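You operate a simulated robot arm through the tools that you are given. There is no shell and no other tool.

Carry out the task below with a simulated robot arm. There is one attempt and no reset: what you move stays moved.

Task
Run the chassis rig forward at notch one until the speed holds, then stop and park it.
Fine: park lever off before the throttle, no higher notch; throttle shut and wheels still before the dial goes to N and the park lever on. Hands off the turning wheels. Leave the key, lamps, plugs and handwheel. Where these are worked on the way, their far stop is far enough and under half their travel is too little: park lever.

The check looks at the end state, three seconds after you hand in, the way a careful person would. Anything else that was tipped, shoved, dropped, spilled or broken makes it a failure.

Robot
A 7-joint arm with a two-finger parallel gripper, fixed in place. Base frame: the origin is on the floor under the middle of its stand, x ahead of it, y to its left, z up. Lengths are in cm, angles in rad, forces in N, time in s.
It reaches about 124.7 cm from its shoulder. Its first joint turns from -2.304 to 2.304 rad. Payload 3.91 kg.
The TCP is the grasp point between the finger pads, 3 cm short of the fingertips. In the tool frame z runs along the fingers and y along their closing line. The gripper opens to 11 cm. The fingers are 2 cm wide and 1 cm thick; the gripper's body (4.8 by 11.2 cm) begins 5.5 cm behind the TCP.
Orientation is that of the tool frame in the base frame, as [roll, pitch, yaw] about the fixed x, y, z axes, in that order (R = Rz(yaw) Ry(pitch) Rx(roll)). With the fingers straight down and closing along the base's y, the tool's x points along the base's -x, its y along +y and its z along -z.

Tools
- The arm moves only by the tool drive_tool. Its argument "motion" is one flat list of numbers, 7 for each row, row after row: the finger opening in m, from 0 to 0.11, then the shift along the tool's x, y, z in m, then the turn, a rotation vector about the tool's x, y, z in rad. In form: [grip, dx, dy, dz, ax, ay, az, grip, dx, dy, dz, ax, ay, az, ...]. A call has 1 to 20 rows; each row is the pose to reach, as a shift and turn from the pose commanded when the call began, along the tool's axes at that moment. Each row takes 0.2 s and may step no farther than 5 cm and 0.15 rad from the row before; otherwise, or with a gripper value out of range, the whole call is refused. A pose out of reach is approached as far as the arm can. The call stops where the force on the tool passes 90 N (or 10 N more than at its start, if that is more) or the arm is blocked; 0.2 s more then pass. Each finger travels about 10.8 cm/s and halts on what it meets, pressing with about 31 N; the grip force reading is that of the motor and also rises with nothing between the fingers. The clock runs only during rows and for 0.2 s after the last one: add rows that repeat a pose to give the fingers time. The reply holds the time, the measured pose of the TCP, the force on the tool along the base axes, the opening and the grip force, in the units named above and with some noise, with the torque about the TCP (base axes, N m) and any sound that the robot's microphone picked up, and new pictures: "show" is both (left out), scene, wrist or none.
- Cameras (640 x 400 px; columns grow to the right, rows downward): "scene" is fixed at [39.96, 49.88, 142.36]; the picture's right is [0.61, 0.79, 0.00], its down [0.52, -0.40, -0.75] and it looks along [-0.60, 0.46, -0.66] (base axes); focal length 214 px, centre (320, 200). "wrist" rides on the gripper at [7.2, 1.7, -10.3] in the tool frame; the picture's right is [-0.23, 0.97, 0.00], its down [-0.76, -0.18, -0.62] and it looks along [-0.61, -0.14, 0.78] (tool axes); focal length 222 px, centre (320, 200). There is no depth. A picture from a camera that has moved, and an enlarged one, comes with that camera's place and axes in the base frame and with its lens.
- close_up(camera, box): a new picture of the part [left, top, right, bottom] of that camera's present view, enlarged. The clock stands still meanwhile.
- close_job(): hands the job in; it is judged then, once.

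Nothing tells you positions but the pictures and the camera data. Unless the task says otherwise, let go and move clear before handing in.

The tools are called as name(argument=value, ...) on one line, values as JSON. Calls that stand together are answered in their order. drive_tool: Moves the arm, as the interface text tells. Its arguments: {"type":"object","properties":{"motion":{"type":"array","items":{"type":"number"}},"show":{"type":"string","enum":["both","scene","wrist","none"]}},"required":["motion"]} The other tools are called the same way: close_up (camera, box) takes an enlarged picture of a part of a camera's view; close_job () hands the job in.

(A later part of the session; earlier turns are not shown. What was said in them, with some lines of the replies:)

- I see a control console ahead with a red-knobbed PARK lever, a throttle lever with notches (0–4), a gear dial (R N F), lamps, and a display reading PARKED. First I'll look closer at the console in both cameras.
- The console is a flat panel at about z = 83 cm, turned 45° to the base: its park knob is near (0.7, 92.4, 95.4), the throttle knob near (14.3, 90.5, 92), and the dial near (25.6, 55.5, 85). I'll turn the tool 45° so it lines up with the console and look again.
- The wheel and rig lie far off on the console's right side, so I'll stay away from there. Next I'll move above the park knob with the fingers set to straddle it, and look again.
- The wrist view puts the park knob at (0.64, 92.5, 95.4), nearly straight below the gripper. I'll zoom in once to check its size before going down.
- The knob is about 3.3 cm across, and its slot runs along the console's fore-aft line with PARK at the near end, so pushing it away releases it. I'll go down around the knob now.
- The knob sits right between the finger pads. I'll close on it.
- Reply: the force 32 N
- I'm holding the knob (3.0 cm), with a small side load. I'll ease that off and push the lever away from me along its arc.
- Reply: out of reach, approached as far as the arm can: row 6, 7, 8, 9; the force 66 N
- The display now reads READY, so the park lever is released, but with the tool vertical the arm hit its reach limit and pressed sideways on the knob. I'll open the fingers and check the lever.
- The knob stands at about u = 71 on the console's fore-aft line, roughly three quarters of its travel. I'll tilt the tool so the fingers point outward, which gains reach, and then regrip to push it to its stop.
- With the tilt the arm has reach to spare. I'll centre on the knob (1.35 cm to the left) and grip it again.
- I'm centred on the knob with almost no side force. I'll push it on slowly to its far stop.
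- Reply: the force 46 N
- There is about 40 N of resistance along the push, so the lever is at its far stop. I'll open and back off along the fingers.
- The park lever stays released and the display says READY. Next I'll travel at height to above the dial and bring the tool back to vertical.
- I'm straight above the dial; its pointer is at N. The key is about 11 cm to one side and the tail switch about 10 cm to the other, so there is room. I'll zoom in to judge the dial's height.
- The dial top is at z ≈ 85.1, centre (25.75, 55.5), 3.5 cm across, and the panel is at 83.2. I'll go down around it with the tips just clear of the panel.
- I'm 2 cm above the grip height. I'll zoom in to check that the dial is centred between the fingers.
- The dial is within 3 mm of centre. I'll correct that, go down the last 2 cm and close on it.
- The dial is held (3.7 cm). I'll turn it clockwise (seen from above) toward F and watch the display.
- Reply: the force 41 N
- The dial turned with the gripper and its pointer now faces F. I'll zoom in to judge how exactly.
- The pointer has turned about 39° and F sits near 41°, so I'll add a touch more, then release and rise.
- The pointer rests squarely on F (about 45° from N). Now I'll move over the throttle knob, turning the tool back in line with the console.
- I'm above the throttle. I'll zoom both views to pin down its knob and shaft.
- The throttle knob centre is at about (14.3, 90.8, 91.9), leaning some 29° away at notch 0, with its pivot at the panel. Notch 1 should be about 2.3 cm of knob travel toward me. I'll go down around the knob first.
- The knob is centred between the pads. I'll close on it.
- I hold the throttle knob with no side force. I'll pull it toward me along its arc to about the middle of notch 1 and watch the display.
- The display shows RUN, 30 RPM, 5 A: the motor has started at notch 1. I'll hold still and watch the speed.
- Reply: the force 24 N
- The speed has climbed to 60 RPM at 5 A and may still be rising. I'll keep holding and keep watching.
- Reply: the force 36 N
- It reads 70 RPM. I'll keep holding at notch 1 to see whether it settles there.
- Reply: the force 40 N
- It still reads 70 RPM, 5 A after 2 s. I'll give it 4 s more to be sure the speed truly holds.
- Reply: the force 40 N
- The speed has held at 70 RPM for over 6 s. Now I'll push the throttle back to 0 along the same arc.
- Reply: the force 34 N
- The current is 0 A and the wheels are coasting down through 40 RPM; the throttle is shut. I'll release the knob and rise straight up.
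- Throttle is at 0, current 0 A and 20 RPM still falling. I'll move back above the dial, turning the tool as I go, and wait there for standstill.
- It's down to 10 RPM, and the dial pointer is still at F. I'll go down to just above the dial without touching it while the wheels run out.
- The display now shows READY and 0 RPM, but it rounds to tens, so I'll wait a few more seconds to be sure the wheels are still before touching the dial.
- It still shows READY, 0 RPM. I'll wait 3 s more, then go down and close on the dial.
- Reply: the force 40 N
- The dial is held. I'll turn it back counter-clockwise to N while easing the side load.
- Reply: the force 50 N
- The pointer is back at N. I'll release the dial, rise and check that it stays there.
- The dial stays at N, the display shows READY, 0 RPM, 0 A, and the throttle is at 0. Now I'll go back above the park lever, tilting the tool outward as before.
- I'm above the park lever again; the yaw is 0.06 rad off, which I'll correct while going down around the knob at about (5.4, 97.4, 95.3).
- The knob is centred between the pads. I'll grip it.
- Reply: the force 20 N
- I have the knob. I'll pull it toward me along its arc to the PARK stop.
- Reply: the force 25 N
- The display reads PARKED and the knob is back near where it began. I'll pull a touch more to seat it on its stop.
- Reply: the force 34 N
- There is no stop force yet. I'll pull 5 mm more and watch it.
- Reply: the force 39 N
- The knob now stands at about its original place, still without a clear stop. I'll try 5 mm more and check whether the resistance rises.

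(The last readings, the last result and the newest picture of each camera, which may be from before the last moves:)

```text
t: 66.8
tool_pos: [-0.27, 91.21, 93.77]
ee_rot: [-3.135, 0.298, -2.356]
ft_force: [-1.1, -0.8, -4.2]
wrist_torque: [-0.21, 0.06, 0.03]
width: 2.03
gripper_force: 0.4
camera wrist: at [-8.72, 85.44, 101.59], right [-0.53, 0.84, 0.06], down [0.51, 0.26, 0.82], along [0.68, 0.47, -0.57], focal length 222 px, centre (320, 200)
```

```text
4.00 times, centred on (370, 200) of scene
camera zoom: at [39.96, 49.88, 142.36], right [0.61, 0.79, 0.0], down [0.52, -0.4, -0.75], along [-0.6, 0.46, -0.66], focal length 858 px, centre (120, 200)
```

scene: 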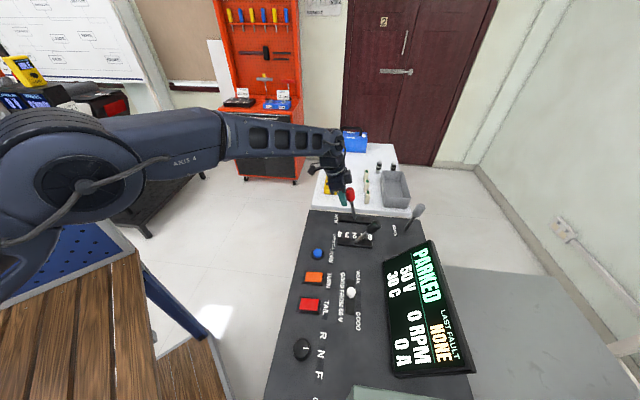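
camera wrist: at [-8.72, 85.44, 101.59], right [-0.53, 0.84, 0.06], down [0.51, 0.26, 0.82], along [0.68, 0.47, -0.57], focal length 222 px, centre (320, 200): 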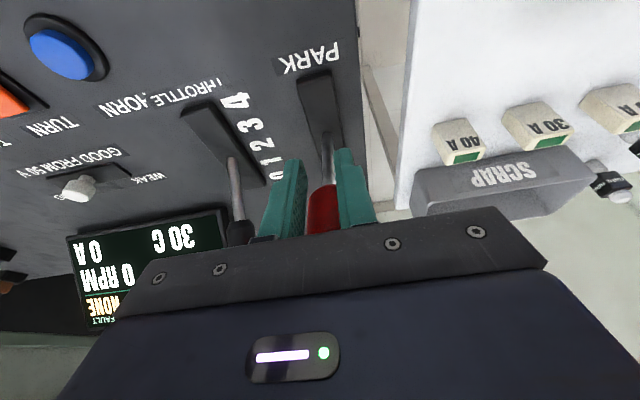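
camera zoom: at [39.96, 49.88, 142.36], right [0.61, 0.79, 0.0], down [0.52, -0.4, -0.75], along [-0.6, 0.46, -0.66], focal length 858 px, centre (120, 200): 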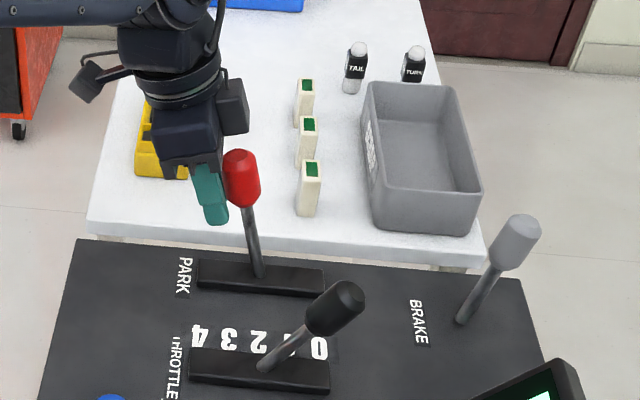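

The grip slipped off because the lever had met its stop; it leans to PARK and the display reads PARKED. I'll back off and compare it with the starting picture.

drive_tool(motion=[0.02, 0.01, 0, 0, 0, 0, 0, 0.02, 0.015, 0, -0.03, 0, 0, 0, 0.02, 0.015, 0, -0.07, 0, 0, 0, 0.0, 0.015, 0, -0.11, 0, 0, 0, 0.0, 0.015, 0, -0.14, 0, 0, 0, 0.0, 0.015, 0, -0.14, 0, 0, 0])

close_up(camera="scene", box=[260, 170, 480, 308])

close_up(camera="wrist", box=[220, 20, 420, 145])

```text
t: 68.2
tool_pos: [-4.5, 87.38, 107.43]
ee_rot: [-3.138, 0.301, -2.356]
ft_force: [0.4, -0.3, 0.8]
wrist_torque: [-0.01, -0.02, 0.02]
width: 0.02
gripper_force: 30.7
camera wrist: at [-12.88, 81.6, 115.16], right [-0.53, 0.84, 0.06], down [0.51, 0.26, 0.82], along [0.68, 0.47, -0.57], focal length 222 px, centre (320, 200)
```

scene: 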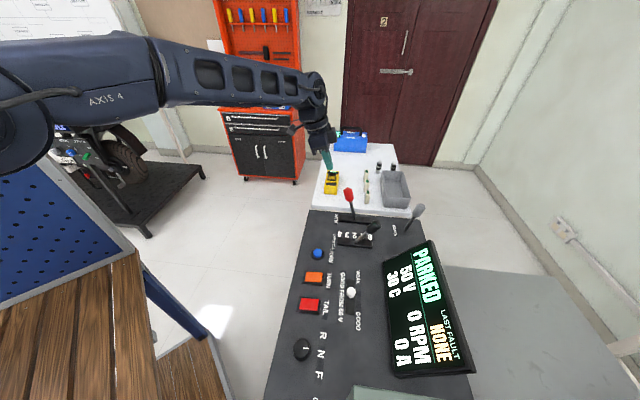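
wrist: 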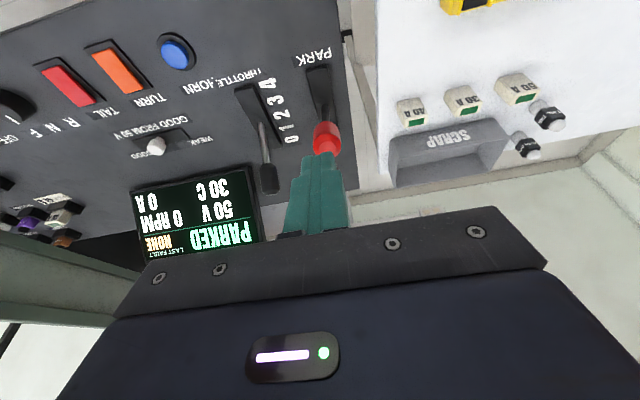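

```text
2.90 times, centred on (370, 239) of scene
camera zoom: at [39.96, 49.88, 142.36], right [0.61, 0.79, 0.0], down [0.52, -0.4, -0.75], along [-0.6, 0.46, -0.66], focal length 622 px, centre (175, 87)
```

zoom: 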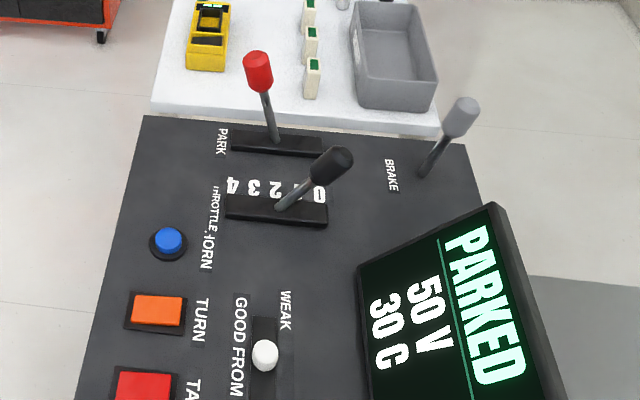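

```text
3.20 times, centred on (320, 82) of wrist
camera zoom: at [-12.88, 81.6, 115.16], right [-0.53, 0.84, 0.06], down [0.51, 0.26, 0.82], along [0.68, 0.47, -0.57], focal length 711 px, centre (320, 576)
```

zoom: 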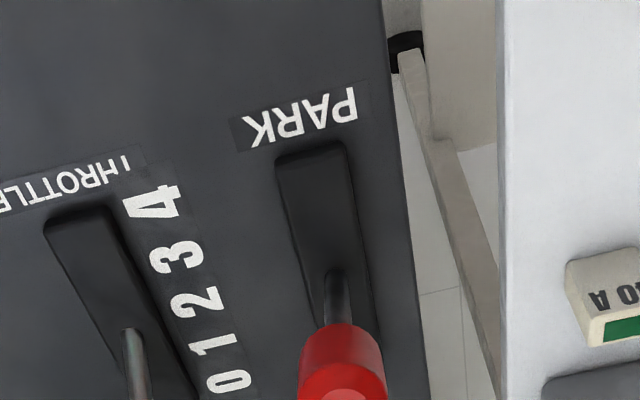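

The park lever and throttle now match the starting picture exactly, and the display reads PARKED, 0 RPM, 0 A, fault NONE. I'll move well clear and take a last look at everything.

drive_tool(motion=[0.0, 0.01, 0, -0.04, 0, 0, 0, 0.03, 0.03, 0, -0.08, 0, 0, 0, 0.05, 0.05, 0, -0.12, 0, 0, 0, 0.05, 0.07, 0, -0.16, 0, 0, 0, 0.05, 0.07, 0, -0.16, 0, 0, 0])

close_up(camera="scene", box=[260, 270, 468, 400])

close_up(camera="scene", box=[290, 120, 450, 250])

```text
t: 69.4
tool_pos: [-12.75, 79.53, 120.76]
ee_rot: [-3.138, 0.3, -2.355]
ft_force: [-0.3, -0.7, -0.2]
wrist_torque: [-0.02, 0.03, 0.0]
width: 5.01
gripper_force: 0.2
camera wrist: at [-20.99, 73.69, 128.47], right [-0.53, 0.84, 0.06], down [0.51, 0.26, 0.82], along [0.68, 0.47, -0.57], focal length 222 px, centre (320, 200)
```

scene: 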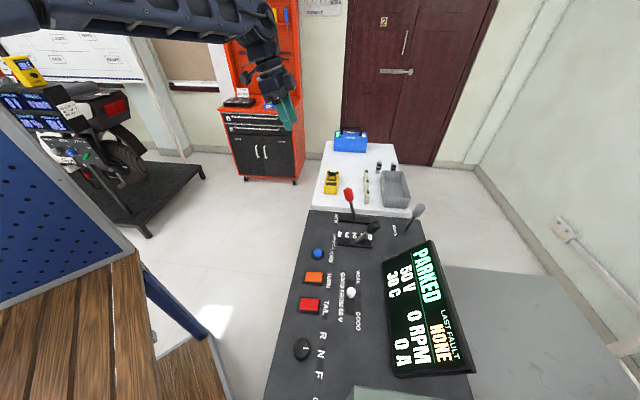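
wrist: 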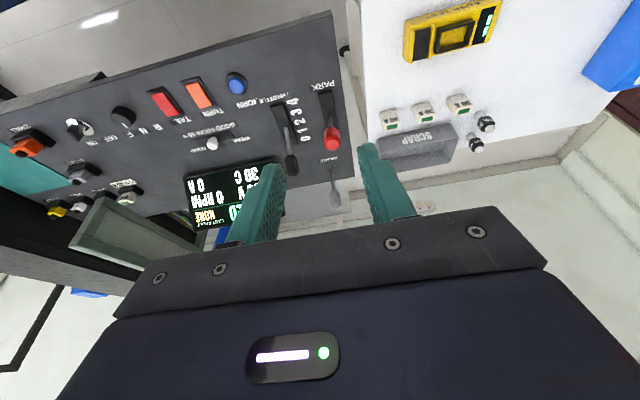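

```text
3.08 times, centred on (364, 335) of scene
camera zoom: at [39.96, 49.88, 142.36], right [0.61, 0.79, 0.0], down [0.52, -0.4, -0.75], along [-0.6, 0.46, -0.66], focal length 660 px, centre (185, -215)
```

zoom: 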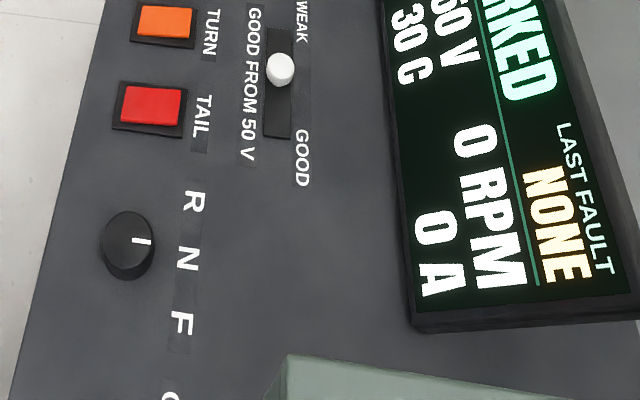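

```text
3.08 times, centred on (370, 185) of scene
camera zoom: at [39.96, 49.88, 142.36], right [0.61, 0.79, 0.0], down [0.52, -0.4, -0.75], along [-0.6, 0.46, -0.66], focal length 660 px, centre (166, 246)
```

zoom: 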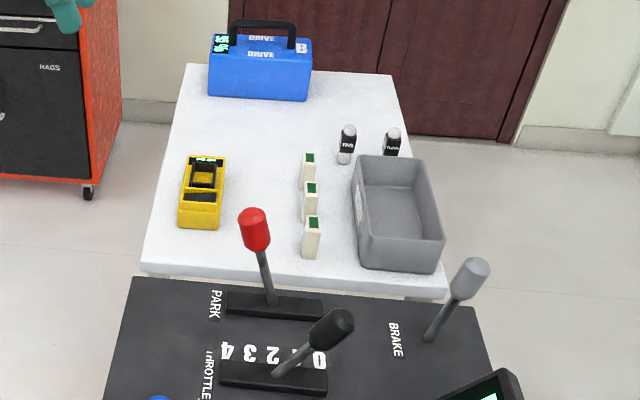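

The park lever is on, the throttle is at 0, the dial is at N, and the display reads PARKED, 0 RPM, 0 A, last fault NONE. Nothing else has moved and the arm is clear, so I'm handing in.

close_job()

```text
The job is handed in.
```

I ran the chassis rig forward at notch one until the speed held, then stopped and parked it, and the job is handed in.

- **Start:** I took the park lever off to its far stop, turned the dial to F, then pulled the throttle to notch one and no higher.
- **Run:** The speed climbed to 70 RPM at 5 A and stayed there for over 6 seconds. The display shows speed in tens, so I can't vouch for anything finer than that.
- **Stop:** I shut the throttle and the wheels ran down. After the display first showed 0 RPM I waited about 7 seconds before touching the dial.
- **Park:** I turned the dial to N, then put the park lever on.

At the last look the display read PARKED, 0 RPM, 0 A, last fault NONE. The dial was at N, and both levers looked just as they did in the first picture.

The grip slipped twice on the park lever:

- **Taking it off:** the arm ran out of reach partway and pressed sideways on the knob, so I tilted the tool and regripped to finish.
- **Putting it on:** the fingers slipped off the knob at the end of the pull. The lever stayed on.

I didn't touch the key, lamps, plugs, handwheel or wheels, and I saw nothing knocked or out of place.
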